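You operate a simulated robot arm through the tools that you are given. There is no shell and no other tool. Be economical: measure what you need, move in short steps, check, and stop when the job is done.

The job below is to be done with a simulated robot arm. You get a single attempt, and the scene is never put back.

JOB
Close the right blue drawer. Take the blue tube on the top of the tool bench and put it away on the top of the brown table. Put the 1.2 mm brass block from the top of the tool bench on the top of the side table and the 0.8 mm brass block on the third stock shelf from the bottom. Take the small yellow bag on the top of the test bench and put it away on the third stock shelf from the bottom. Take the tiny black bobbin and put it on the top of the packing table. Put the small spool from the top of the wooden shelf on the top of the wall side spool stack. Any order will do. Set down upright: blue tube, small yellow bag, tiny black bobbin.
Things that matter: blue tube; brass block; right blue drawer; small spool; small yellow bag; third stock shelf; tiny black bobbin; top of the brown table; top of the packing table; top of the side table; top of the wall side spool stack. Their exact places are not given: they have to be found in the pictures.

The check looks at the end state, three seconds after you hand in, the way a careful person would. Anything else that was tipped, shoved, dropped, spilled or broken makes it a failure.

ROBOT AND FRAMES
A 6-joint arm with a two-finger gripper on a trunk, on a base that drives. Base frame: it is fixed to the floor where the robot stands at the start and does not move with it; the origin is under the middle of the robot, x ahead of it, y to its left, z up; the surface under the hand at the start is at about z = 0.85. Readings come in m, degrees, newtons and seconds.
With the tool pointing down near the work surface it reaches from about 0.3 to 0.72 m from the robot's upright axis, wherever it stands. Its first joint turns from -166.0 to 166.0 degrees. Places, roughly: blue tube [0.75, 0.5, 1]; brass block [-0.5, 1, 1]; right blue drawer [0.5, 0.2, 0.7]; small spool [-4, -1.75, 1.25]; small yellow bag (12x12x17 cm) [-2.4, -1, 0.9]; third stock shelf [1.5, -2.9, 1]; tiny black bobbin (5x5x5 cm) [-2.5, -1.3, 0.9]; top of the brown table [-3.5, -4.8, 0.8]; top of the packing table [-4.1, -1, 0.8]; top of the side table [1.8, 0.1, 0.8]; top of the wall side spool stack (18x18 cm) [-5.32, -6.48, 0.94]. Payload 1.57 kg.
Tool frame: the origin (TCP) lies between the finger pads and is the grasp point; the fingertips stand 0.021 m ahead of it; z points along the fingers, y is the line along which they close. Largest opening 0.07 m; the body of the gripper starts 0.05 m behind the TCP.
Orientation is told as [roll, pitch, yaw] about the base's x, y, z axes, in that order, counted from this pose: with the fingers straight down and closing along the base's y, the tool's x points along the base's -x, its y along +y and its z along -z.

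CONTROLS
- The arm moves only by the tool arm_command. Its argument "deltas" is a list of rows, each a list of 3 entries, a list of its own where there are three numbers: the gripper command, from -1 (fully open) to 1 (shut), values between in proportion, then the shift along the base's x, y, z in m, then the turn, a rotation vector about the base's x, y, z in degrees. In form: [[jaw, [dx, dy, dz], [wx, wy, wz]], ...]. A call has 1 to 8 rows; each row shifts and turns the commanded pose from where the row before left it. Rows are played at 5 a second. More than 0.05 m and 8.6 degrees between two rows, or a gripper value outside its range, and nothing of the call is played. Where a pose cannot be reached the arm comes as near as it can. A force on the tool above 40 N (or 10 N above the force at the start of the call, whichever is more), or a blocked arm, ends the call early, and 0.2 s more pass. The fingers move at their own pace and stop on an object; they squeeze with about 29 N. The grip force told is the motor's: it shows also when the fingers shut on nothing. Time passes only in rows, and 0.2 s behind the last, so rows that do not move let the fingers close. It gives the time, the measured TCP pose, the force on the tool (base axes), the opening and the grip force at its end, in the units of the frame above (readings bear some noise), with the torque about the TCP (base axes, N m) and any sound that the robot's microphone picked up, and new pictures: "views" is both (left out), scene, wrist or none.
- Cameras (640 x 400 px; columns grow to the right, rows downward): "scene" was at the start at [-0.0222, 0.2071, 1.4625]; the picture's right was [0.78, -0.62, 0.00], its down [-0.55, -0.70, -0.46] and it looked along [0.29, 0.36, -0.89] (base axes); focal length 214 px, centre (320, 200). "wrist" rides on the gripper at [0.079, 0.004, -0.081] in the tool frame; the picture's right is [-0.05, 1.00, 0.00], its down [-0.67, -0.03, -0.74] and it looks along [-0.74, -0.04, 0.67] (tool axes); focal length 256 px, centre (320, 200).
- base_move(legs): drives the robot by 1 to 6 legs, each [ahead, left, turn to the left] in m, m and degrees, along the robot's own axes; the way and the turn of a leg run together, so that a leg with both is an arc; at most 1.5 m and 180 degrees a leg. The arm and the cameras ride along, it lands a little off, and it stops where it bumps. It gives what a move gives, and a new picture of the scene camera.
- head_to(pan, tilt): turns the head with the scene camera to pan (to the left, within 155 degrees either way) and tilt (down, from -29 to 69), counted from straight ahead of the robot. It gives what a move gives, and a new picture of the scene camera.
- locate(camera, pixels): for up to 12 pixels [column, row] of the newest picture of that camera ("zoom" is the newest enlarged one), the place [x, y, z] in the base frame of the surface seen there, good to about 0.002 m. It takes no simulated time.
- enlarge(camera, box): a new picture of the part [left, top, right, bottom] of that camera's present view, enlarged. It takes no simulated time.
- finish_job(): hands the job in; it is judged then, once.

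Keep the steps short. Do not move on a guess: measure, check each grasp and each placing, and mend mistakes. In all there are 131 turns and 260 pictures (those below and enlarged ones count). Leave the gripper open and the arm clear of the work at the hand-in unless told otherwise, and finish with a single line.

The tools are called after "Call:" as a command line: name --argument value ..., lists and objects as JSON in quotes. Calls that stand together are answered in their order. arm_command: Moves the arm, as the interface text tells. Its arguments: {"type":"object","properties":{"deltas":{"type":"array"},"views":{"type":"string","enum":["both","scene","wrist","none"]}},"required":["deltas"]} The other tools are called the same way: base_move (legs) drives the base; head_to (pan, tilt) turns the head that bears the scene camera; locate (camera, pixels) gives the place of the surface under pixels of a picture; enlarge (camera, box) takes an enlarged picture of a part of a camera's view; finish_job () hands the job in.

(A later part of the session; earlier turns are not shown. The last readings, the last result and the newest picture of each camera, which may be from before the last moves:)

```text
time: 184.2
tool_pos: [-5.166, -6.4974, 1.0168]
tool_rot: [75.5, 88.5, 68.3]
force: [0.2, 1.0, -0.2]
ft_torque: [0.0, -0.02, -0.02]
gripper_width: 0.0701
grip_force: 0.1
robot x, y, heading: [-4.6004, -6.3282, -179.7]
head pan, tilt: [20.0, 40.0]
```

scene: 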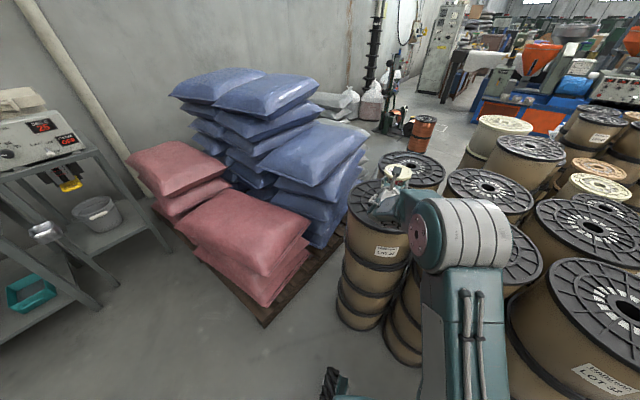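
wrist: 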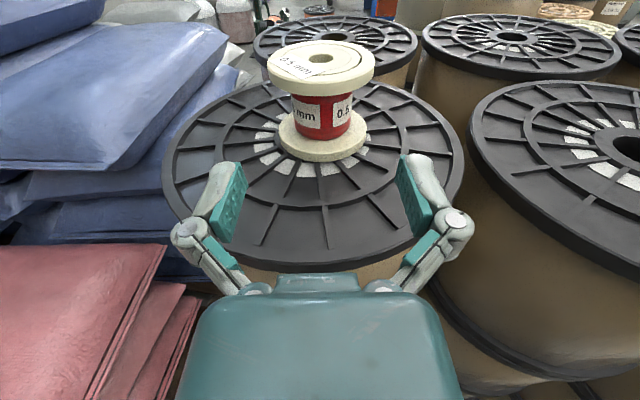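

Spool is placed. Next the bobbin: raise the arm and drive back north to between the packing table and the test bench.

Call:
arm_command --deltas '[[-1, [0.01, 0, 0.045], [0, 0, 0]], [-1, [0.01, 0, 0.045], [0, 0, 0]], [-1, [0.01, 0, 0.045], [0, 0, 0]], [-1, [0.01, 0, 0.045], [0, 0, 0]], [-1, [0.02, 0.02, 0.02], [0, 0, 0]]]' --views "none"

Call:
base_move --legs '[[0, -0.85, 0], [0, 0, -110], [1.0, 0.33, 0], [1.0, 0.33, 0], [0.8, -0.28, 0], [0.7, -0.25, 0]]'

Call:
head_to --pan -25 --tilt 25

```text
time: 185.4
tool_pos: [-5.1058, -6.4756, 1.2202]
tool_rot: [76.3, 88.6, 69.2]
force: [-0.3, 0.0, -0.4]
ft_torque: [0.01, 0.02, 0.01]
gripper_width: 0.07
grip_force: 0.0
robot x, y, heading: [-4.5989, -6.326, -179.4]
head pan, tilt: [20.0, 40.0]
```

```text
time: 212.3
tool_pos: [-3.4598, -1.6316, 1.2195]
tool_rot: [78.6, 88.6, -38.7]
force: [0.6, 0.5, 0.9]
ft_torque: [0.01, 0.01, 0.02]
gripper_width: 0.0699
grip_force: 0.1
robot x, y, heading: [-3.4907, -2.1594, 70.3]
head pan, tilt: [20.0, 40.0]
```

scene: 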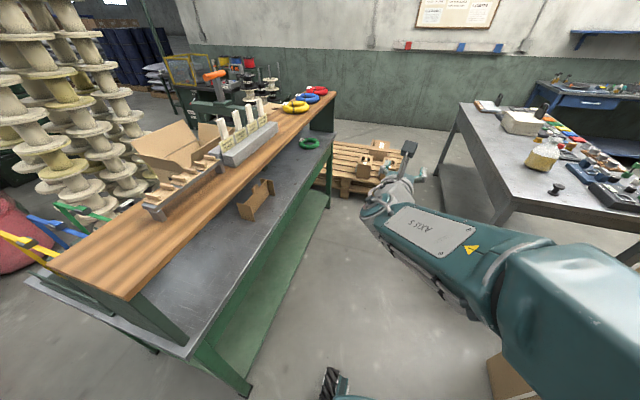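

```text
time: 213.4
tool_pos: [-3.4583, -1.6336, 1.2197]
tool_rot: [78.4, 88.6, -39.1]
force: [0.8, -0.5, 0.0]
ft_torque: [0.0, 0.01, 0.0]
gripper_width: 0.07
grip_force: 0.0
robot x, y, heading: [-3.492, -2.1594, 70.3]
head pan, tilt: [-25.0, 25.0]
```

scene: 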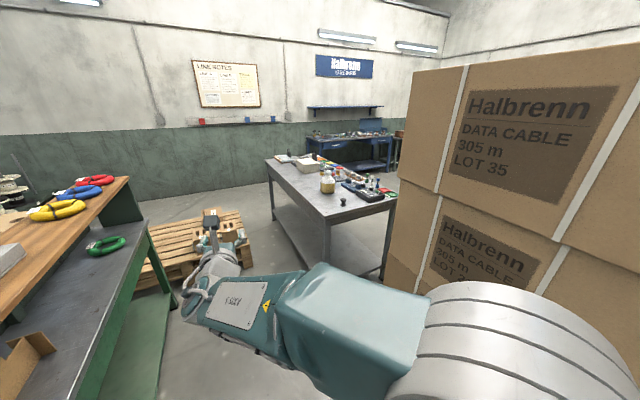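

Bobbin is at (344,203) beside the yellow bag (328,182). Measure both and the packing table edge.

Call:
enlarge --camera "scene" --box '[300, 150, 400, 220]'

Call:
locate --camera "zoom" --pixels '[[278, 318], [278, 335], [278, 350], [180, 200], [180, 250], [180, 150]]'

Call:
locate --camera "scene" --pixels '[[344, 205], [338, 232], [396, 200], [290, 190], [266, 162], [105, 270], [50, 330], [130, 185], [70, 240], [148, 228], [100, 300], [60, 400]]'

```text
5.71 times, centred on (350, 185) of scene
```

zoom: 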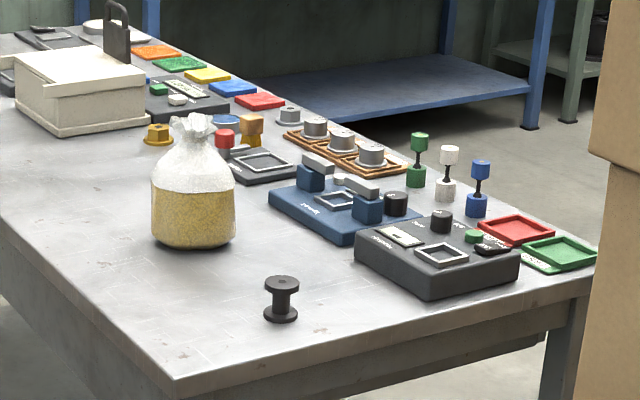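

```text
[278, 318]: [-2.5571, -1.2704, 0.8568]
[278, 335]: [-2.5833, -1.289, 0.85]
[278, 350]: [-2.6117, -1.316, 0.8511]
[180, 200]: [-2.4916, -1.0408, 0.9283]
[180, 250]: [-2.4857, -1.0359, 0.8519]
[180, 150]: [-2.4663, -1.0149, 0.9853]
```

```text
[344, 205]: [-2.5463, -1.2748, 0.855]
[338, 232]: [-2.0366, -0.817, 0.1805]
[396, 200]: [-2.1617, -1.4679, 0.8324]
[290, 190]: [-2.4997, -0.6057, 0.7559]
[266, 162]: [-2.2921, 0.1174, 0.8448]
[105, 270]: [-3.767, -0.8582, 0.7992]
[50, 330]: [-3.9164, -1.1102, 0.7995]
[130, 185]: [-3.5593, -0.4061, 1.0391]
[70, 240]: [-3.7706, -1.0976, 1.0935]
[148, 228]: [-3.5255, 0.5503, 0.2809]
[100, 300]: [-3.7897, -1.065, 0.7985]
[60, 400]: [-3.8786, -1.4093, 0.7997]
```

Bobbin at (-2.545,-1.262) on the bench (top 0.85). Packing table top is 0.80, open under the plank from the east. Drive between the two tables and turn to face the bench.

Call:
base_move --legs '[[0.84, 0.05, 0], [0, 0, -67]]'

Call:
head_to --pan 5 --tilt 40

```text
time: 220.8
tool_pos: [-2.7538, -1.1949, 1.219]
tool_rot: [78.4, 88.6, -107.4]
force: [-0.1, 0.7, -0.3]
ft_torque: [-0.02, 0.01, -0.01]
gripper_width: 0.0699
grip_force: 0.0
robot x, y, heading: [-3.2593, -1.3581, 1.7]
head pan, tilt: [-25.0, 25.0]
```

scene: 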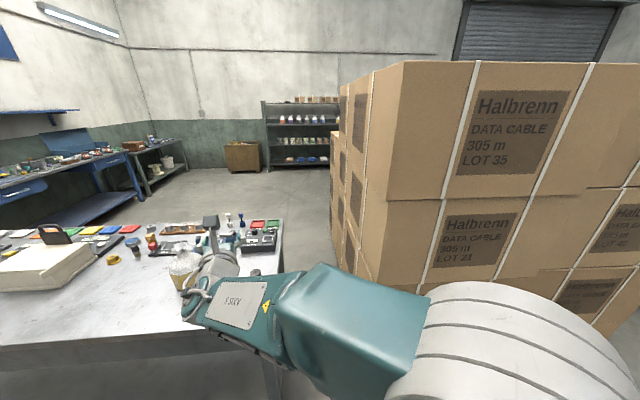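

```text
time: 221.8
tool_pos: [-2.7526, -1.1957, 1.2194]
tool_rot: [78.4, 88.6, -107.4]
force: [0.3, -0.8, 0.2]
ft_torque: [-0.02, -0.01, -0.04]
gripper_width: 0.07
grip_force: 0.1
robot x, y, heading: [-3.2555, -1.3589, 1.9]
head pan, tilt: [5.0, 40.0]
```

scene: 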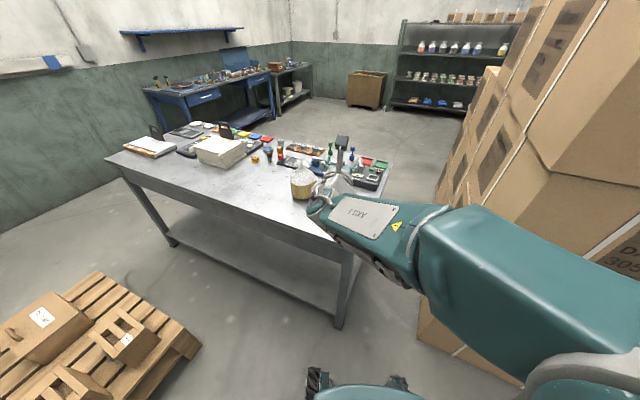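

Pitch the tool to 45° down and move near the bobbin for a close wrist view.

Call:
arm_command --deltas '[[-1, [0.02, -0.01, -0.02], [0.74, 7.26, 0]], [-1, [0.02, -0.01, -0.02], [0.74, 7.26, 0]], [-1, [0.02, -0.01, -0.02], [0.74, 7.26, 0]], [-1, [0.02, -0.01, -0.02], [0.74, 7.26, 0]], [-1, [0.015, -0.01, -0.03], [0.74, 7.26, 0]], [-1, [0.015, -0.01, -0.03], [0.74, 7.26, 0]], [-1, [0, 0, -0.04], [0, 0, 0]], [-1, [0, 0, 0], [0, 0, 0]]]' --views "wrist"

Call:
enlarge --camera "wrist" --box '[220, 20, 440, 160]'

```text
time: 223.6
tool_pos: [-2.642, -1.2562, 1.0387]
tool_rot: [1.3, 45.9, 176.1]
force: [0.2, -0.6, 0.5]
ft_torque: [0.02, 0.0, 0.0]
gripper_width: 0.0699
grip_force: 0.0
robot x, y, heading: [-3.2568, -1.3589, 1.8]
head pan, tilt: [5.0, 40.0]
```

wrist: 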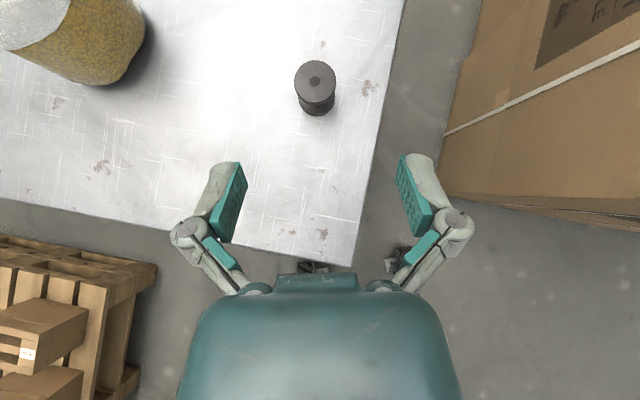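

```text
2.86 times, centred on (330, 90) of wrist
```

zoom: 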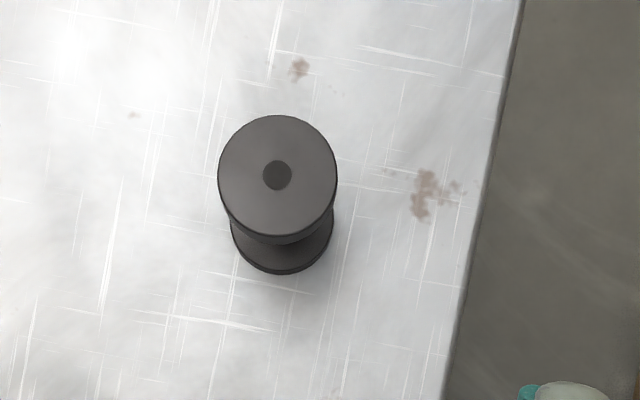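

Call:
locate --camera "zoom" --pixels '[[278, 175], [220, 175], [335, 175], [278, 118], [278, 232], [236, 250], [280, 272], [330, 240], [256, 240], [280, 258]]'

```text
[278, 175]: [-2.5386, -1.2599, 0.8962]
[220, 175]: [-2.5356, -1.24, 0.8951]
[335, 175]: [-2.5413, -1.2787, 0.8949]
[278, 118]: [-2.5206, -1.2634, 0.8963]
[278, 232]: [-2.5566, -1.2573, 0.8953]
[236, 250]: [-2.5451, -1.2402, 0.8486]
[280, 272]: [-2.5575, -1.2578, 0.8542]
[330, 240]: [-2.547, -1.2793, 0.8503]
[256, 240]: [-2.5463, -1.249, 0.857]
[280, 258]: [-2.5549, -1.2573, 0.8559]
```

Bobbin top flange Ø0.039 centred at (-2.539,-1.260), z 0.89–0.896. Grip the flange across its diameter at z 0.891.

Call:
arm_command --deltas '[[-1, [0.009, 0.001, -0.032], [0, 0, 0]], [-1, [0.008, 0.001, -0.032], [0, 0, 0]], [-1, [0.029, -0.002, -0.028], [0, 0, 0]], [-1, [0.029, -0.002, -0.028], [0, 0, 0]], [-1, [0.028, -0.002, -0.028], [0, 0, 0]], [-1, [0, 0, 0], [0, 0, 0]]]' --views "wrist"

```text
time: 225.0
tool_pos: [-2.5385, -1.2608, 0.8937]
tool_rot: [1.3, 45.9, 176.1]
force: [0.7, 0.1, -0.4]
ft_torque: [0.02, 0.0, -0.01]
gripper_width: 0.0701
grip_force: 0.1
robot x, y, heading: [-3.2558, -1.3588, 1.9]
head pan, tilt: [5.0, 40.0]
```

wrist: 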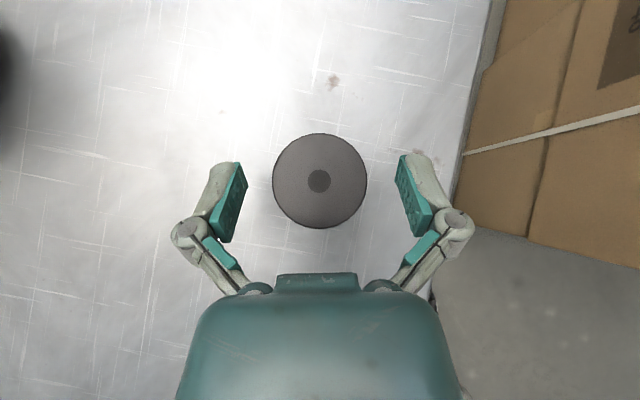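

Centred. Close and lift.

Call:
arm_command --deltas '[[1, [0, 0, 0], [0, 0, 0]], [1, [0, 0, 0], [0, 0, 0]], [1, [0, 0, 0], [0, 0, 0]], [1, [0, 0, 0.02], [0, 0, 0]], [1, [0, 0, 0.04], [0, 0, 0]], [1, [0, 0, 0.04], [0, 0, 0]], [1, [-0.03, 0, 0.03], [0, 0, 0]]]' --views "wrist"

Call:
enlarge --camera "scene" --box '[280, 120, 400, 220]'

```text
time: 226.6
tool_pos: [-2.5719, -1.2588, 1.0205]
tool_rot: [1.3, 45.7, 176.0]
force: [0.5, 0.3, -1.5]
ft_torque: [0.01, 0.01, 0.02]
gripper_width: 0.0399
grip_force: 28.5
robot x, y, heading: [-3.2554, -1.3567, 2.0]
head pan, tilt: [5.0, 40.0]
```

wrist: 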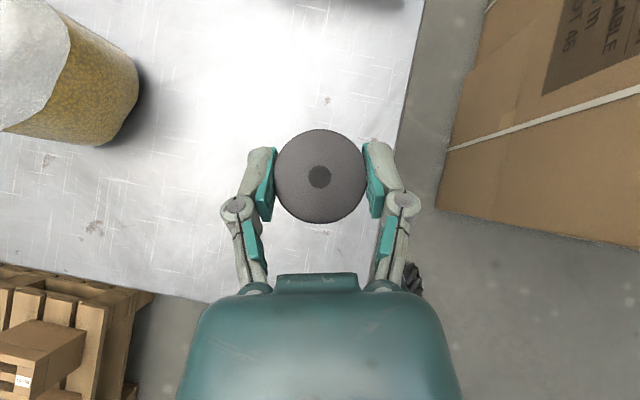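

```text
4.00 times, centred on (340, 170) of scene
```

zoom: 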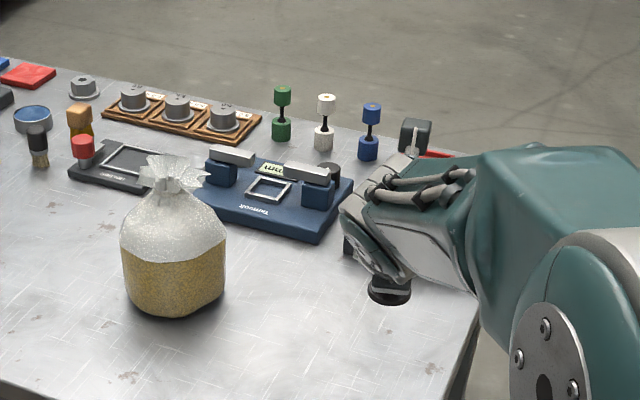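

Bobbin held upright, bottom 0.044 below the TCP. Retract, turn left toward the packing table, and look at the free area beneath the plank.

Call:
arm_command --deltas '[[1, [-0.045, 0, 0.01], [0, 0, 0]], [1, [-0.045, 0, 0], [0, 0, 0]], [1, [-0.045, 0, 0], [0, 0, 0]], [1, [-0.045, 0, 0], [0, 0, 0]], [1, [-0.04, 0, 0], [0, 0, 0]]]' --views "none"

Call:
base_move --legs '[[0, 0, 150]]'

Call:
head_to --pan 5 --tilt 45

```text
time: 227.8
tool_pos: [-2.791, -1.2592, 1.0302]
tool_rot: [1.3, 45.8, 176.1]
force: [0.0, 0.0, -0.1]
ft_torque: [0.01, -0.04, 0.0]
gripper_width: 0.0397
grip_force: 29.1
robot x, y, heading: [-3.2602, -1.3585, 1.8]
head pan, tilt: [5.0, 40.0]
```

```text
time: 234.3
tool_pos: [-3.7064, -1.1955, 1.0292]
tool_rot: [1.3, 45.8, -35.3]
force: [-0.2, -1.0, 0.0]
ft_torque: [0.0, 0.0, 0.04]
gripper_width: 0.0398
grip_force: 29.6
robot x, y, heading: [-3.2587, -1.3571, 150.3]
head pan, tilt: [5.0, 40.0]
```

scene: 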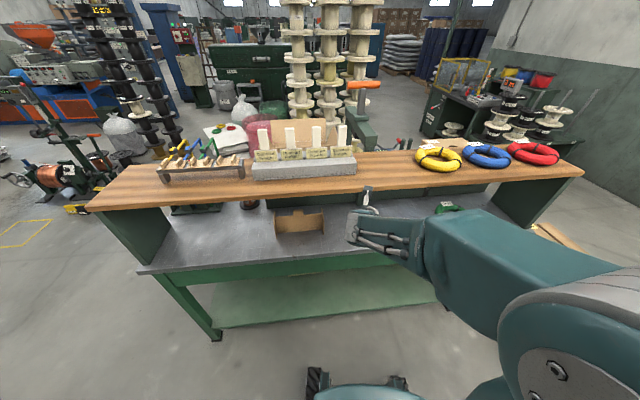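

```text
time: 234.9
tool_pos: [-3.7064, -1.196, 1.0299]
tool_rot: [1.3, 45.8, -35.4]
force: [-1.4, -0.4, 0.4]
ft_torque: [-0.01, 0.01, -0.01]
gripper_width: 0.0396
grip_force: 29.0
robot x, y, heading: [-3.2583, -1.3603, 150.3]
head pan, tilt: [5.0, 45.0]
```

scene: 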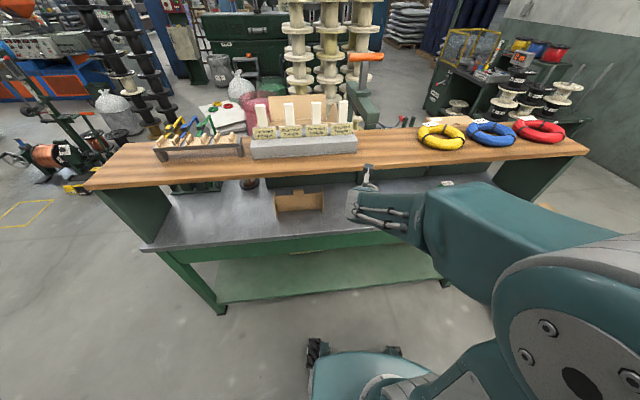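

Call:
locate --camera "scene" --pixels '[[230, 225], [230, 238], [230, 246], [230, 182], [335, 225], [335, 236], [330, 205], [323, 208], [275, 215], [340, 173], [255, 215], [240, 205]]'

```text
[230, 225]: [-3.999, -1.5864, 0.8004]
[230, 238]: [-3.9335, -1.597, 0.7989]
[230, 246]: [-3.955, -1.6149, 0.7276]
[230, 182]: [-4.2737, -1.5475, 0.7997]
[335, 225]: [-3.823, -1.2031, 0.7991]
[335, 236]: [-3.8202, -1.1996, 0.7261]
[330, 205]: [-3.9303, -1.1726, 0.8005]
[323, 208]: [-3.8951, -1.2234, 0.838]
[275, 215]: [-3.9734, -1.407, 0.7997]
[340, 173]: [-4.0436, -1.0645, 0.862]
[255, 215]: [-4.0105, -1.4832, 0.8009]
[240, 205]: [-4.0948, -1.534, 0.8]
```

Free spot right of the cardboard piece; target (-3.845,-1.115), table 0.80. Lower outside the edge first.

Call:
arm_command --deltas '[[1, [0, 0, -0.04], [0, 0, 0]], [1, [0, 0, -0.04], [0, 0, 0]], [1, [0, 0, -0.04], [0, 0, 0]], [1, [0, 0, -0.04], [0, 0, 0]], [1, [0, 0, 0], [0, 0, 0]]]' --views "scene"

Call:
locate --camera "scene" --pixels '[[290, 174], [290, 178], [380, 168], [290, 170], [345, 170], [400, 160]]'

Call:
enlarge --camera "scene" --box '[270, 140, 470, 270]'

```text
time: 236.2
tool_pos: [-3.7065, -1.1949, 0.8696]
tool_rot: [1.3, 45.9, -35.4]
force: [0.2, 0.3, -1.7]
ft_torque: [0.0, 0.0, 0.04]
gripper_width: 0.0399
grip_force: 28.9
robot x, y, heading: [-3.2532, -1.356, 150.4]
head pan, tilt: [5.0, 45.0]
```

scene: 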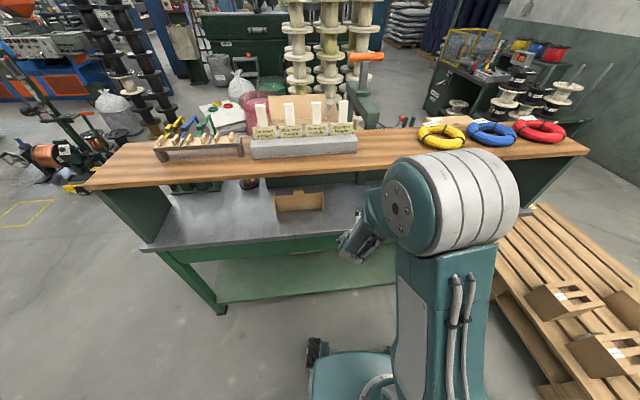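

```text
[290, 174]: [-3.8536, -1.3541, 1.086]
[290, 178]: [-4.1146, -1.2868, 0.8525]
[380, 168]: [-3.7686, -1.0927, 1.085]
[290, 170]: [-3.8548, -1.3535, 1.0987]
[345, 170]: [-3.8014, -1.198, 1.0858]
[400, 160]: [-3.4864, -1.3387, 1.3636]
```

```text
3.08 times, centred on (370, 205) of scene
```

zoom: 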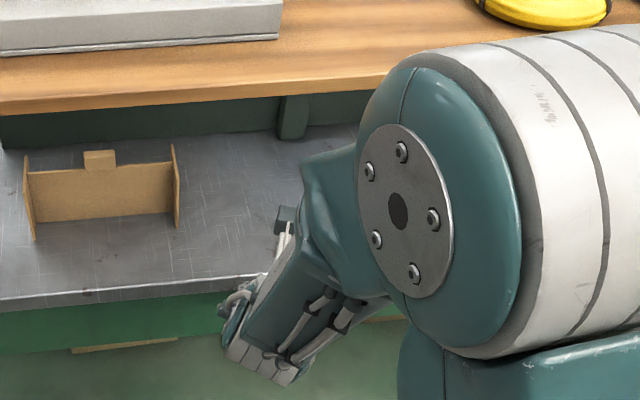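

Plank edge is flush with the table edge; clearance OK. Advance slowly.

Call:
arm_command --deltas '[[1, [-0.028, 0.016, 0], [0, 0, 0]], [1, [-0.028, 0.016, 0], [0, 0, 0]], [1, [-0.028, 0.016, 0], [0, 0, 0]], [1, [-0.028, 0.016, 0], [0, 0, 0]], [1, [-0.027, 0.016, 0], [0, 0, 0]], [1, [0, 0, 0], [0, 0, 0]]]' --views "both"

```text
time: 237.6
tool_pos: [-3.8433, -1.1118, 0.8712]
tool_rot: [1.3, 45.9, -35.4]
force: [0.7, 0.6, -0.8]
ft_torque: [0.01, 0.02, -0.03]
gripper_width: 0.0398
grip_force: 29.2
robot x, y, heading: [-3.2552, -1.3557, 150.3]
head pan, tilt: [5.0, 45.0]
```

scene: 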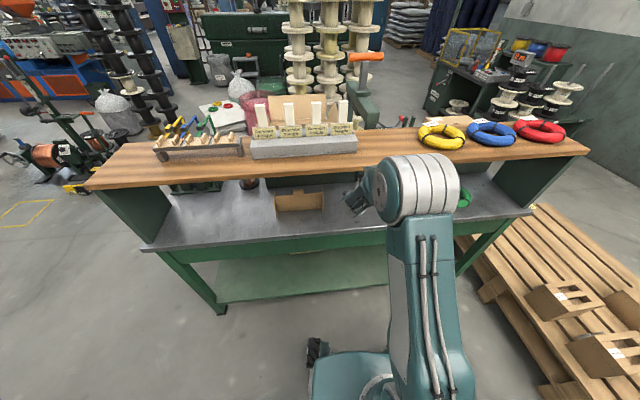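
wrist: 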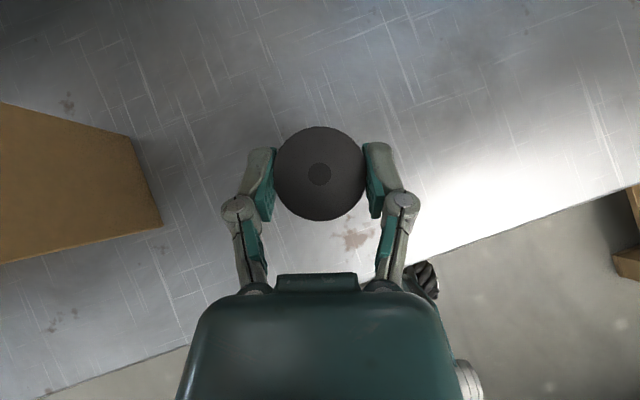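

Lower to the table.

Call:
arm_command --deltas '[[1, [0, 0, -0.015], [0, 0, 0]], [1, [0, 0, -0.006], [0, 0, 0]], [1, [0, 0, -0.004], [0, 0, 0]], [1, [0, 0, -0.002], [0, 0, 0]], [1, [0, 0, 0], [0, 0, 0]]]' --views "none"

Call:
arm_command --deltas '[[1, [0, 0, -0.001], [0, 0, 0]], [1, [0, 0, -0.001], [0, 0, 0]], [1, [0, 0, 0], [0, 0, 0]]]' --views "none"

```text
time: 238.8
tool_pos: [-3.8441, -1.1148, 0.8451]
tool_rot: [1.3, 46.1, -35.5]
force: [1.8, -1.9, 14.3]
ft_torque: [-0.14, 0.02, -0.01]
gripper_width: 0.0403
grip_force: 28.7
robot x, y, heading: [-3.2568, -1.3569, 150.3]
head pan, tilt: [5.0, 45.0]
```

```text
time: 239.6
tool_pos: [-3.8441, -1.1131, 0.8415]
tool_rot: [1.2, 46.0, -35.6]
force: [-1.9, 2.6, 20.3]
ft_torque: [0.13, 0.17, 0.0]
gripper_width: 0.04
grip_force: 29.2
robot x, y, heading: [-3.2542, -1.3589, 150.5]
head pan, tilt: [5.0, 45.0]
```

Touched down (20 N). Release and back out.

Call:
arm_command --deltas '[[0.3, [0, 0, 0.001], [0, 0, 0]], [-0.4, [0, 0, 0.001], [0, 0, 0]], [-1, [0, 0, 0], [0, 0, 0]], [-1, [0.02, -0.0142, 0.012], [0, 0, 0]], [-1, [0.033, -0.0235, 0.01], [0, 0, 0]], [-1, [0.036, -0.025, 0], [0, 0, 0]], [-1, [0.036, -0.025, 0.01], [0, 0, 0]], [-1, [0.036, -0.025, 0.02], [0, 0, 0]]]' --views "both"

Call:
enlarge --camera "scene" --box '[270, 160, 410, 250]'

```text
time: 241.3
tool_pos: [-3.685, -1.2296, 0.8954]
tool_rot: [1.3, 45.8, -35.4]
force: [0.0, 0.1, 0.5]
ft_torque: [-0.01, -0.03, 0.0]
gripper_width: 0.07
grip_force: 0.0
robot x, y, heading: [-3.2528, -1.3584, 150.4]
head pan, tilt: [5.0, 45.0]
```

scene: 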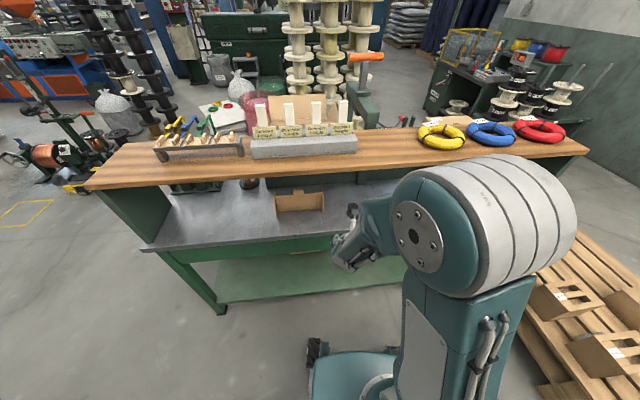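
wrist: 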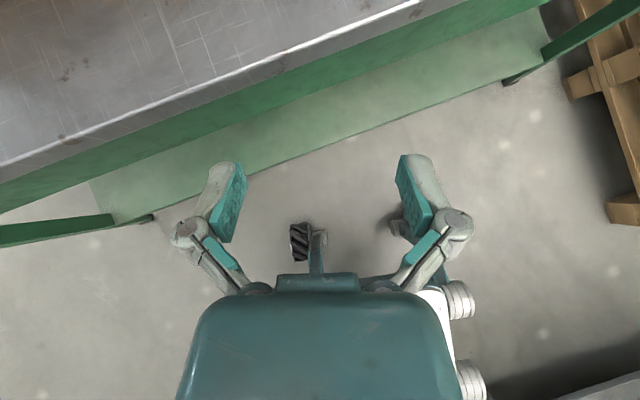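

```text
4.44 times, centred on (340, 205) of scene
```

zoom: 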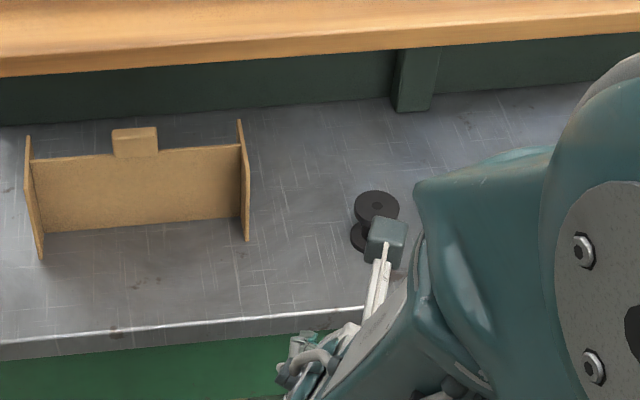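

Bobbin stands upright. Next the yellow bag: raise the arm, set the tool ~20° below horizontal, and turn back to the bench.

Call:
arm_command --deltas '[[-1, [0, 0, 0.045], [4.81, 6.76, 0]], [-1, [0, 0, 0.045], [4.81, 6.76, 0]], [-1, [0, 0, 0.045], [4.81, 6.76, 0]], [-1, [0, 0, 0.045], [0, 0, 0]], [-1, [0, 0, 0.03], [0, 0, 0]]]' --views "none"

Call:
base_move --legs '[[0, 0, -130], [0.18, 0, 0]]'

Call:
arm_command --deltas '[[-1, [0, 0, 0], [0, 0, 0]]]' --views "wrist"

```text
time: 242.6
tool_pos: [-3.6834, -1.2287, 1.1058]
tool_rot: [1.6, 70.8, -35.2]
force: [0.7, 0.1, 0.3]
ft_torque: [-0.01, -0.01, -0.02]
gripper_width: 0.0701
grip_force: 0.1
robot x, y, heading: [-3.2609, -1.3556, 149.9]
head pan, tilt: [5.0, 45.0]
```

```text
time: 249.4
tool_pos: [-2.7148, -1.0485, 1.1052]
tool_rot: [1.3, 70.8, -165.2]
force: [0.4, -0.8, -0.8]
ft_torque: [-0.01, -0.04, -0.03]
gripper_width: 0.0701
grip_force: 0.1
robot x, y, heading: [-3.0885, -1.2935, 20.3]
head pan, tilt: [5.0, 45.0]
```

scene: 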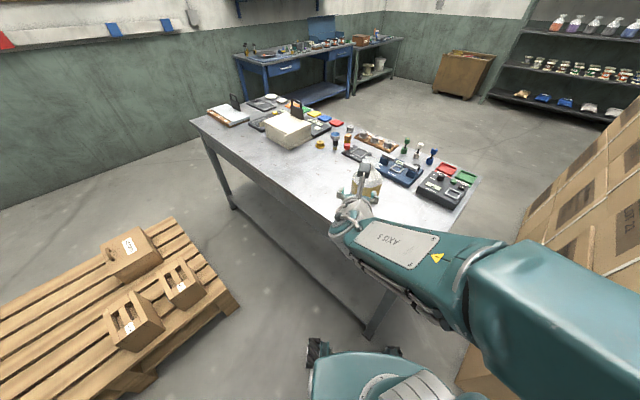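

```text
time: 249.8
tool_pos: [-2.7144, -1.0484, 1.1061]
tool_rot: [1.4, 70.8, -165.2]
force: [-0.2, -0.2, -0.7]
ft_torque: [-0.01, -0.02, -0.04]
gripper_width: 0.0699
grip_force: 0.0
robot x, y, heading: [-3.0896, -1.2914, 20.4]
head pan, tilt: [5.0, 45.0]
```

wrist: 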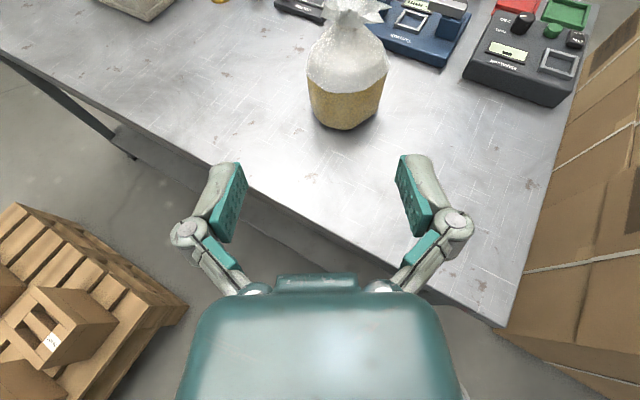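

Bag is ahead; enlarge its neck and measure.

Call:
enlarge --camera "wrist" --box '[280, 0, 420, 140]'

Call:
locate --camera "wrist" --pixels '[[345, 18], [335, 18], [355, 18], [345, 8], [330, 8], [360, 8], [345, 28], [346, 60], [310, 85], [385, 80], [345, 125], [345, 2]]'

```text
2.86 times, centred on (350, 70) of wrist
```

zoom: 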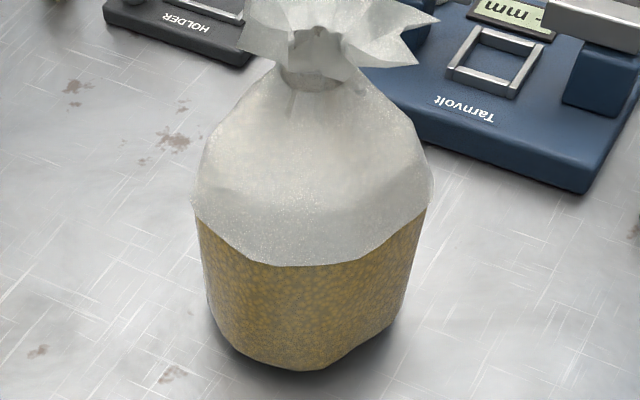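

```text
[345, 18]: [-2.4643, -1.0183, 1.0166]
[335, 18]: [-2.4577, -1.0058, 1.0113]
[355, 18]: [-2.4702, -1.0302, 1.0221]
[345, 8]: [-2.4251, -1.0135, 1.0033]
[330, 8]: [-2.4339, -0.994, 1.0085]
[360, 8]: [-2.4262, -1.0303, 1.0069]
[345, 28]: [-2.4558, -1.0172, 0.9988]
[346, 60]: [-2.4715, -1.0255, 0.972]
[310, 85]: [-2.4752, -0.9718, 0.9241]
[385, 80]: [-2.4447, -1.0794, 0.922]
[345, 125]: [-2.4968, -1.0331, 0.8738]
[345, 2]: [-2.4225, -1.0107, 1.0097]
```

Neck centre ≈ (-2.438,-1.014), z 0.998, about 0.035–0.04 wide. Approach level at that height, under the flared top.

Call:
arm_command --deltas '[[-1, [0.039, 0.001, -0.027], [0, 0, 0]], [-1, [0.039, 0.001, -0.027], [0, 0, 0]], [-1, [0.039, 0.001, -0.027], [0, 0, 0]], [-1, [0.0395, 0, -0.027], [0, 0, 0]], [-1, [0.03, 0.008, 0], [0, 0, 0]], [-1, [0.03, 0.008, 0], [0, 0, 0]], [-1, [0, 0, 0], [0, 0, 0]]]' --views "wrist"

```text
time: 251.4
tool_pos: [-2.4979, -1.0292, 0.9986]
tool_rot: [1.3, 70.8, -165.3]
force: [-0.2, 0.1, -0.2]
ft_torque: [0.0, 0.03, 0.02]
gripper_width: 0.0701
grip_force: 0.0
robot x, y, heading: [-3.0867, -1.2979, 20.5]
head pan, tilt: [5.0, 45.0]
```

wrist: 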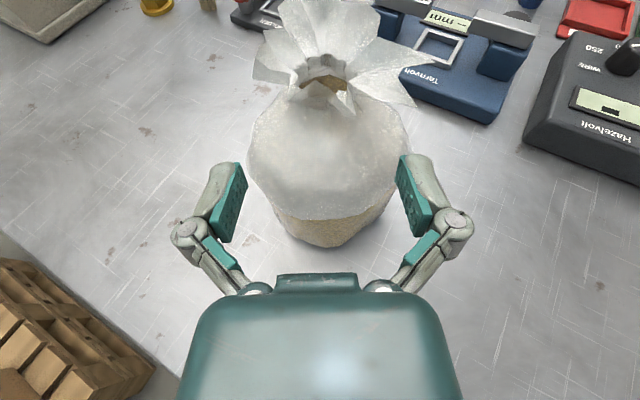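

Call:
locate --camera "wrist" --pixels '[[322, 88], [300, 88], [346, 88], [322, 80], [290, 95], [352, 100], [326, 65], [322, 110], [265, 70], [400, 95]]'

```text
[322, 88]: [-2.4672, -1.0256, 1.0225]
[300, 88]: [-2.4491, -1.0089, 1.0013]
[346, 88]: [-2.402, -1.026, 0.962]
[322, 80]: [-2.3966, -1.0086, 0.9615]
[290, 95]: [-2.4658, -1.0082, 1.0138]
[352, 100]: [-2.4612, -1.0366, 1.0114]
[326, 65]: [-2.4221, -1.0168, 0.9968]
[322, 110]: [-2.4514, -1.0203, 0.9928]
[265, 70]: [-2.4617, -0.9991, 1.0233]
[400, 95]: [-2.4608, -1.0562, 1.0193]
```

Neck centre (-2.436,-1.018). Final advance and close.

Call:
arm_command --deltas '[[-1, [0.021, 0.0037, 0], [0, 0, 0]], [-1, [0.021, 0.0037, 0], [0, 0, 0]], [-1, [0.02, 0.0037, 0], [0, 0, 0]], [-1, [0, 0, 0], [0, 0, 0]], [1, [0, 0, 0], [0, 0, 0]], [1, [0, 0, 0], [0, 0, 0]], [1, [0, 0, 0], [0, 0, 0]], [1, [0, 0, 0.02], [0, 0, 0]]]' --views "none"

Call:
arm_command --deltas '[[1, [0, 0, 0.03], [0, 0, 0]], [1, [0, 0, 0.04], [0, 0, 0]], [1, [0, 0, 0.04], [0, 0, 0]], [1, [-0.03, -0.01, 0.03], [0, 0, 0]], [1, [-0.045, -0.015, 0], [0, 0, 0]]]' --views "both"

```text
time: 253.2
tool_pos: [-2.437, -1.0205, 1.0169]
tool_rot: [1.5, 70.5, -165.0]
force: [0.4, -0.7, -9.7]
ft_torque: [0.01, -0.03, -0.05]
gripper_width: 0.0302
grip_force: 29.7
robot x, y, heading: [-3.089, -1.2984, 20.3]
head pan, tilt: [5.0, 45.0]
```

```text
time: 254.4
tool_pos: [-2.5123, -1.0418, 1.1584]
tool_rot: [1.3, 70.7, -165.3]
force: [-0.6, -0.1, -9.7]
ft_torque: [0.04, -0.04, -0.02]
gripper_width: 0.0301
grip_force: 28.8
robot x, y, heading: [-3.0873, -1.2966, 20.4]
head pan, tilt: [5.0, 45.0]
```

scene: 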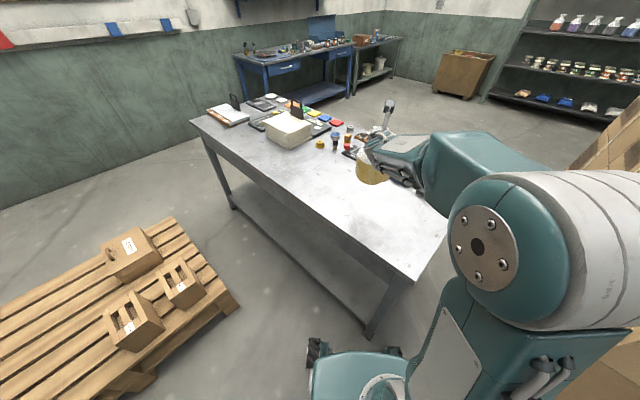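
wrist: 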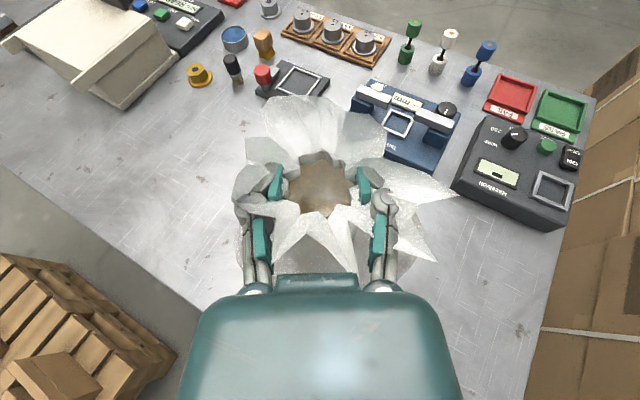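

Bag held by the neck (~1 kg), bottom ≈0.147 below TCP. Retract the arm and drive back around through the carton corridor.

Call:
arm_command --deltas '[[1, [-0.045, -0.019, 0.01], [0, 0, 0]], [1, [-0.045, -0.019, 0.01], [0, 0, 0]], [1, [-0.045, -0.019, 0.01], [0, 0, 0]]]' --views "none"

Call:
base_move --legs '[[-0.7, -0.7, 0], [-0.69, -1.13, 0], [0, 0, -38.5]]'

Call:
head_to --pan 0 --tilt 25

```text
time: 255.2
tool_pos: [-2.6454, -1.1017, 1.1867]
tool_rot: [1.3, 70.8, -165.4]
force: [0.8, 0.3, -8.1]
ft_torque: [0.05, -0.01, 0.01]
gripper_width: 0.0303
grip_force: 29.1
robot x, y, heading: [-3.0825, -1.2961, 20.1]
head pan, tilt: [5.0, 45.0]
```

```text
time: 268.4
tool_pos: [-3.279, -3.6019, 1.1873]
tool_rot: [1.3, 70.8, 156.8]
force: [-0.3, 0.6, -7.4]
ft_torque: [0.03, -0.05, -0.02]
gripper_width: 0.0301
grip_force: 29.1
robot x, y, heading: [-3.7444, -3.4831, -17.4]
head pan, tilt: [5.0, 45.0]
```

scene: 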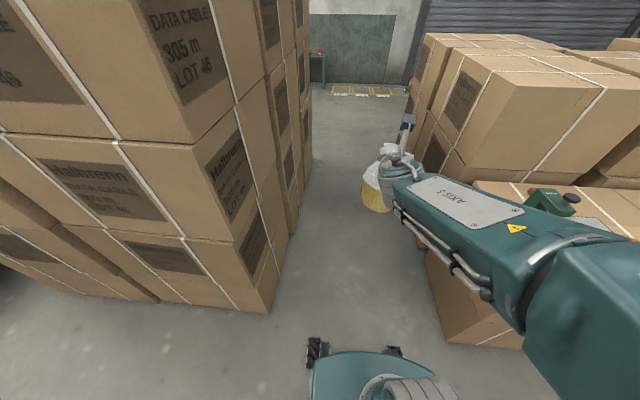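

```text
time: 269.2
tool_pos: [-3.2778, -3.6009, 1.1856]
tool_rot: [1.3, 70.8, 156.9]
force: [-0.2, -0.3, -9.2]
ft_torque: [-0.02, 0.01, 0.01]
gripper_width: 0.0302
grip_force: 29.4
robot x, y, heading: [-3.741, -3.4836, -17.7]
head pan, tilt: [0.0, 25.0]
```

scene: 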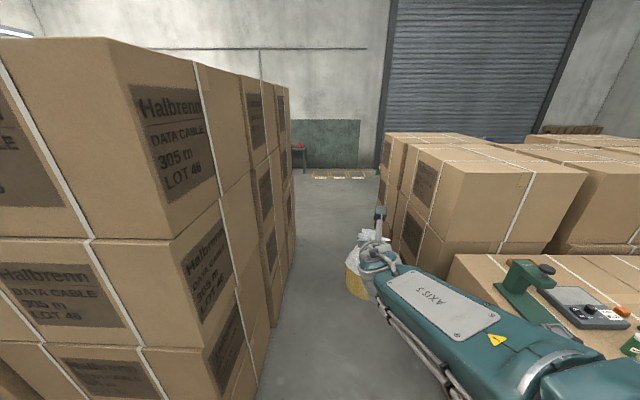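

Aligned with the corridor. Drive through.

Call:
base_move --legs '[[1.1, -0.02, 0], [1.1, 0, 0], [1.2, 0, 0]]'

Call:
head_to --pan 55 --tilt 12

```text
time: 285.6
tool_pos: [-0.0814, -4.6354, 1.1869]
tool_rot: [1.3, 70.7, 157.0]
force: [0.1, -1.3, -9.0]
ft_torque: [-0.02, -0.03, -0.01]
gripper_width: 0.03
grip_force: 28.9
robot x, y, heading: [-0.5477, -4.515, -17.6]
head pan, tilt: [0.0, 25.0]
```

scene: 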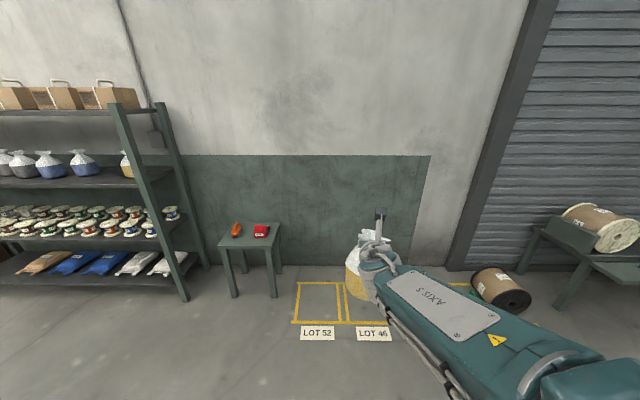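

```text
time: 286.8
tool_pos: [-0.0806, -4.6349, 1.1864]
tool_rot: [1.3, 70.8, 157.1]
force: [-0.6, 0.6, -8.0]
ft_torque: [0.0, 0.01, 0.01]
gripper_width: 0.0299
grip_force: 29.3
robot x, y, heading: [-0.5464, -4.5195, -17.4]
head pan, tilt: [55.0, 12.0]
```

scene: 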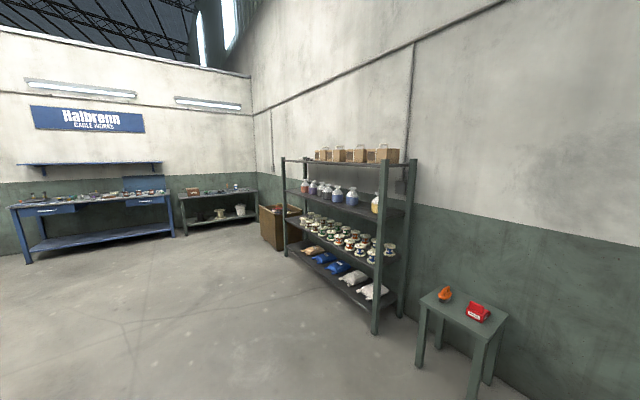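

Third shelf holds similar bags. Measure the shelf and free gaps.

Call:
enlarge --camera "scene" --box '[270, 140, 430, 240]'

Call:
locate --camera "scene" --pixels '[[363, 203], [363, 210], [300, 191], [352, 197], [376, 204], [345, 165], [384, 170], [350, 240], [330, 198], [365, 190], [282, 175], [412, 165]]'

```text
4.00 times, centred on (350, 190) of scene
```

zoom: 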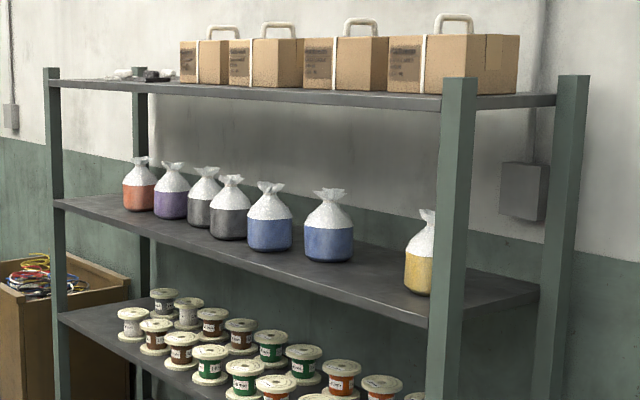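

```text
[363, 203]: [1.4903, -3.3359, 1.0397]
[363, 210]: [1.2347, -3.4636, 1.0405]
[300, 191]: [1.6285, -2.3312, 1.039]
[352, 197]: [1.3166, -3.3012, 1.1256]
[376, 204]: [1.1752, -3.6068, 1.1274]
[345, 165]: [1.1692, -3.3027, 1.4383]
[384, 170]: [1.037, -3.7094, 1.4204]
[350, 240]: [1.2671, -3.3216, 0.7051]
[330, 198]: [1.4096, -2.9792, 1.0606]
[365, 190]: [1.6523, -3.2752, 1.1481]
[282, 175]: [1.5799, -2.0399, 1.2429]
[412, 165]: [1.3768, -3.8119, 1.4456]
```

Third shelf z≈1.04 with .36 m headroom; gap between the blue and yellow bags, target (1.29,-3.47). Raise a little and drive to the front of it.

Call:
arm_command --deltas '[[1, [0, 0, 0.02], [0, 0, 0]], [1, [-0.02, 0.006, 0.02], [0, 0, 0]]]' --views "none"

Call:
base_move --legs '[[0.35, 0.78, 0], [0.36, 0.77, 0]]'

Call:
head_to --pan 10 --tilt 25

```text
time: 287.4
tool_pos: [-0.1002, -4.6292, 1.2272]
tool_rot: [1.2, 70.7, 156.8]
force: [-0.5, -0.4, -9.4]
ft_torque: [0.03, 0.0, -0.02]
gripper_width: 0.0303
grip_force: 29.2
robot x, y, heading: [-0.55, -4.5163, -17.6]
head pan, tilt: [55.0, 12.0]
```

```text
time: 296.1
tool_pos: [1.046, -3.3806, 1.2271]
tool_rot: [1.1, 70.6, 155.7]
force: [-0.8, 0.3, -8.1]
ft_torque: [-0.01, -0.01, -0.03]
gripper_width: 0.0302
grip_force: 29.1
robot x, y, heading: [0.603, -3.2602, -18.3]
head pan, tilt: [55.0, 12.0]
```

scene: 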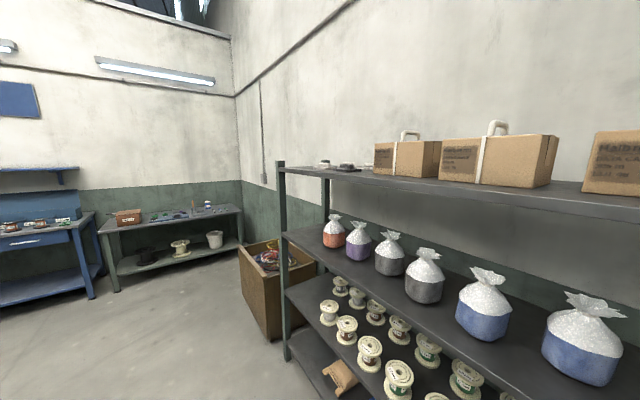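

```text
time: 297.2
tool_pos: [1.0476, -3.3813, 1.2276]
tool_rot: [1.2, 70.7, 155.9]
force: [-0.2, 0.0, -7.6]
ft_torque: [0.0, -0.03, 0.02]
gripper_width: 0.0298
grip_force: 28.9
robot x, y, heading: [0.6003, -3.2623, -18.3]
head pan, tilt: [10.0, 25.0]
```

scene: 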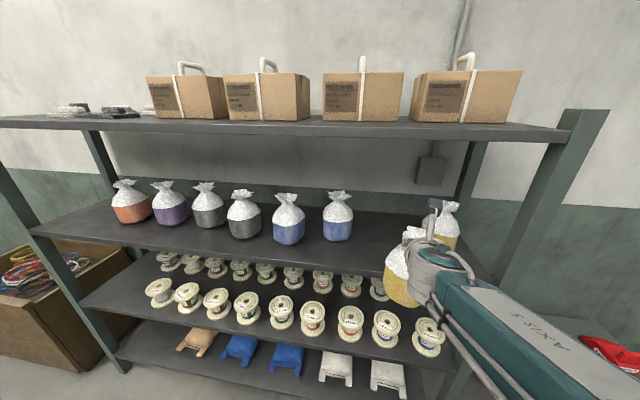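

Call:
locate --camera "scene" --pixels '[[370, 225], [365, 262], [365, 240], [338, 225], [340, 238], [395, 215], [455, 240], [400, 130], [365, 132], [280, 262], [360, 255], [375, 213]]'

```text
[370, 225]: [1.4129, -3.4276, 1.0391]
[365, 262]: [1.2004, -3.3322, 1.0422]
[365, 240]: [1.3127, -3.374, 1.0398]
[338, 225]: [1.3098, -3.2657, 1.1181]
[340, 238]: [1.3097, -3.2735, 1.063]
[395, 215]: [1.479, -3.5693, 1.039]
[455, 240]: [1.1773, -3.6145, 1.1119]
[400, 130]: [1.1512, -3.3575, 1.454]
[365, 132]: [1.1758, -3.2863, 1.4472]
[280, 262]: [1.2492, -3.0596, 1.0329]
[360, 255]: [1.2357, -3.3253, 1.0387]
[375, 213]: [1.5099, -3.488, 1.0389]
```

Edge at (1.19,-3.33). Move in to (1.30,-3.46) at this height, then check.

Call:
arm_command --deltas '[[1, [0.042, -0.0132, 0], [0, 0, 0]], [1, [0.042, -0.0132, 0], [0, 0, 0]], [1, [0.042, -0.0132, 0], [0, 0, 0]], [1, [0.042, -0.0132, 0], [0, 0, 0]], [1, [0.042, -0.0132, 0], [0, 0, 0]], [1, [0.042, -0.0132, 0], [0, 0, 0]], [1, [0, 0, -0.02], [0, 0, 0]], [1, [0, 0, -0.01], [0, 0, 0]]]' --views "both"

```text
time: 299.0
tool_pos: [1.302, -3.4607, 1.1978]
tool_rot: [1.3, 70.6, 156.0]
force: [0.7, 0.0, -8.2]
ft_torque: [-0.02, 0.01, 0.0]
gripper_width: 0.0298
grip_force: 29.1
robot x, y, heading: [0.6009, -3.2627, -18.3]
head pan, tilt: [10.0, 25.0]
```

scene: 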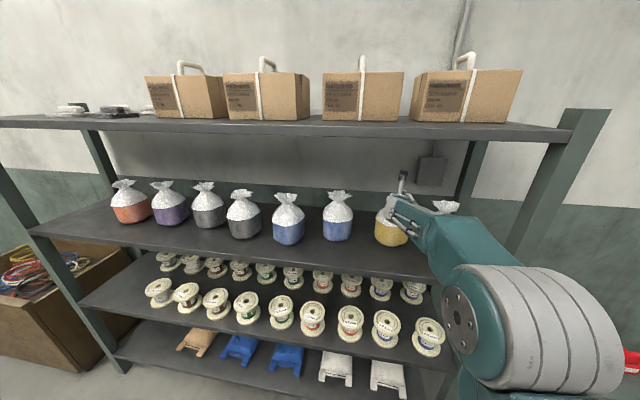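
wrist: 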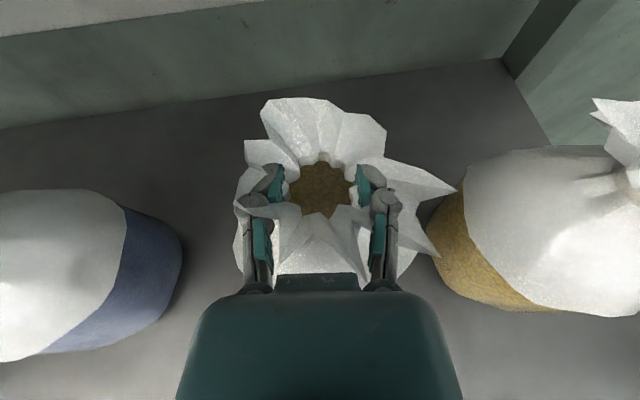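

Slightly close to the yellow bag; shift 2 cm left and lower to contact.

Call:
arm_command --deltas '[[1, [0.007, 0.021, 0], [0, 0, 0]], [1, [0, 0, -0.006], [0, 0, 0]], [1, [0, 0, -0.003], [0, 0, 0]], [1, [0, 0, -0.002], [0, 0, 0]], [1, [0, 0, 0], [0, 0, 0]]]' --views "none"

Call:
arm_command --deltas '[[1, [0, 0, -0.002], [0, 0, 0]], [1, [0, 0, 0], [0, 0, 0]]]' --views "none"

```text
time: 300.2
tool_pos: [1.3067, -3.4377, 1.19]
tool_rot: [1.2, 71.1, 155.9]
force: [10.4, 2.9, 22.2]
ft_torque: [0.02, -0.46, 0.0]
gripper_width: 0.0305
grip_force: 29.0
robot x, y, heading: [0.605, -3.2635, -18.5]
head pan, tilt: [10.0, 25.0]
```

```text
time: 300.8
tool_pos: [1.3066, -3.4377, 1.1899]
tool_rot: [0.9, 71.3, 155.6]
force: [14.6, 2.5, 35.9]
ft_torque: [0.33, -0.18, -0.06]
gripper_width: 0.0304
grip_force: 29.3
robot x, y, heading: [0.6004, -3.2635, -18.3]
head pan, tilt: [10.0, 25.0]
```

Contact. Ease up slightly, release, and back straight out.

Call:
arm_command --deltas '[[1, [0, 0, 0.003], [0, 0, 0]], [0.3, [0, 0, 0], [0, 0, 0]], [-0.4, [0, 0, 0], [0, 0, 0]], [-1, [0, 0, 0], [0, 0, 0]], [-1, [-0.0228, 0.01, 0], [0, 0, 0]], [-1, [-0.037, 0.0163, 0], [0, 0, 0]], [-1, [-0.043, 0.019, 0], [0, 0, 0]], [-1, [-0.043, 0.019, 0], [0, 0, 0]]]' --views "wrist"

Call:
arm_command --deltas '[[-1, [-0.043, 0.019, 0], [0, 0, 0]], [-1, [-0.043, 0.019, 0], [0, 0, 0]], [-1, [-0.02, 0.01, 0], [0, 0, 0]]]' --views "scene"

```text
time: 302.6
tool_pos: [1.158, -3.3766, 1.1856]
tool_rot: [1.4, 70.7, 156.0]
force: [-0.1, 0.3, -0.3]
ft_torque: [-0.02, 0.0, -0.02]
gripper_width: 0.0701
grip_force: 0.0
robot x, y, heading: [0.6047, -3.2639, -18.0]
head pan, tilt: [10.0, 25.0]
```

wrist: 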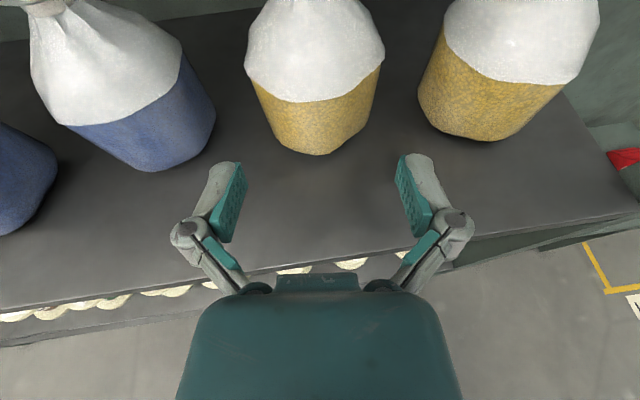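

```text
time: 303.4
tool_pos: [1.0519, -3.3271, 1.1856]
tool_rot: [1.3, 70.7, 155.9]
force: [-0.4, 0.3, -0.7]
ft_torque: [0.02, -0.02, 0.03]
gripper_width: 0.0698
grip_force: 0.1
robot x, y, heading: [0.6008, -3.2644, -18.5]
head pan, tilt: [10.0, 25.0]
```

scene: 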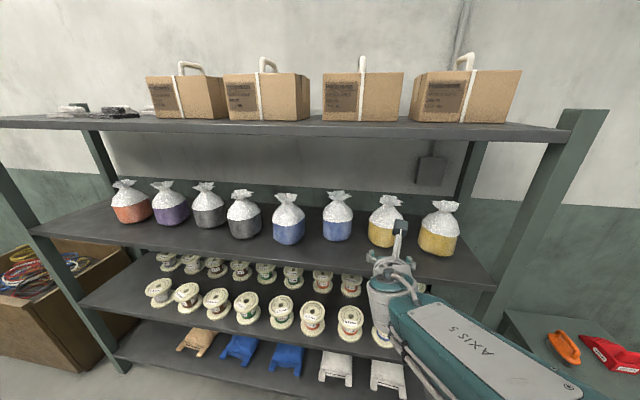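

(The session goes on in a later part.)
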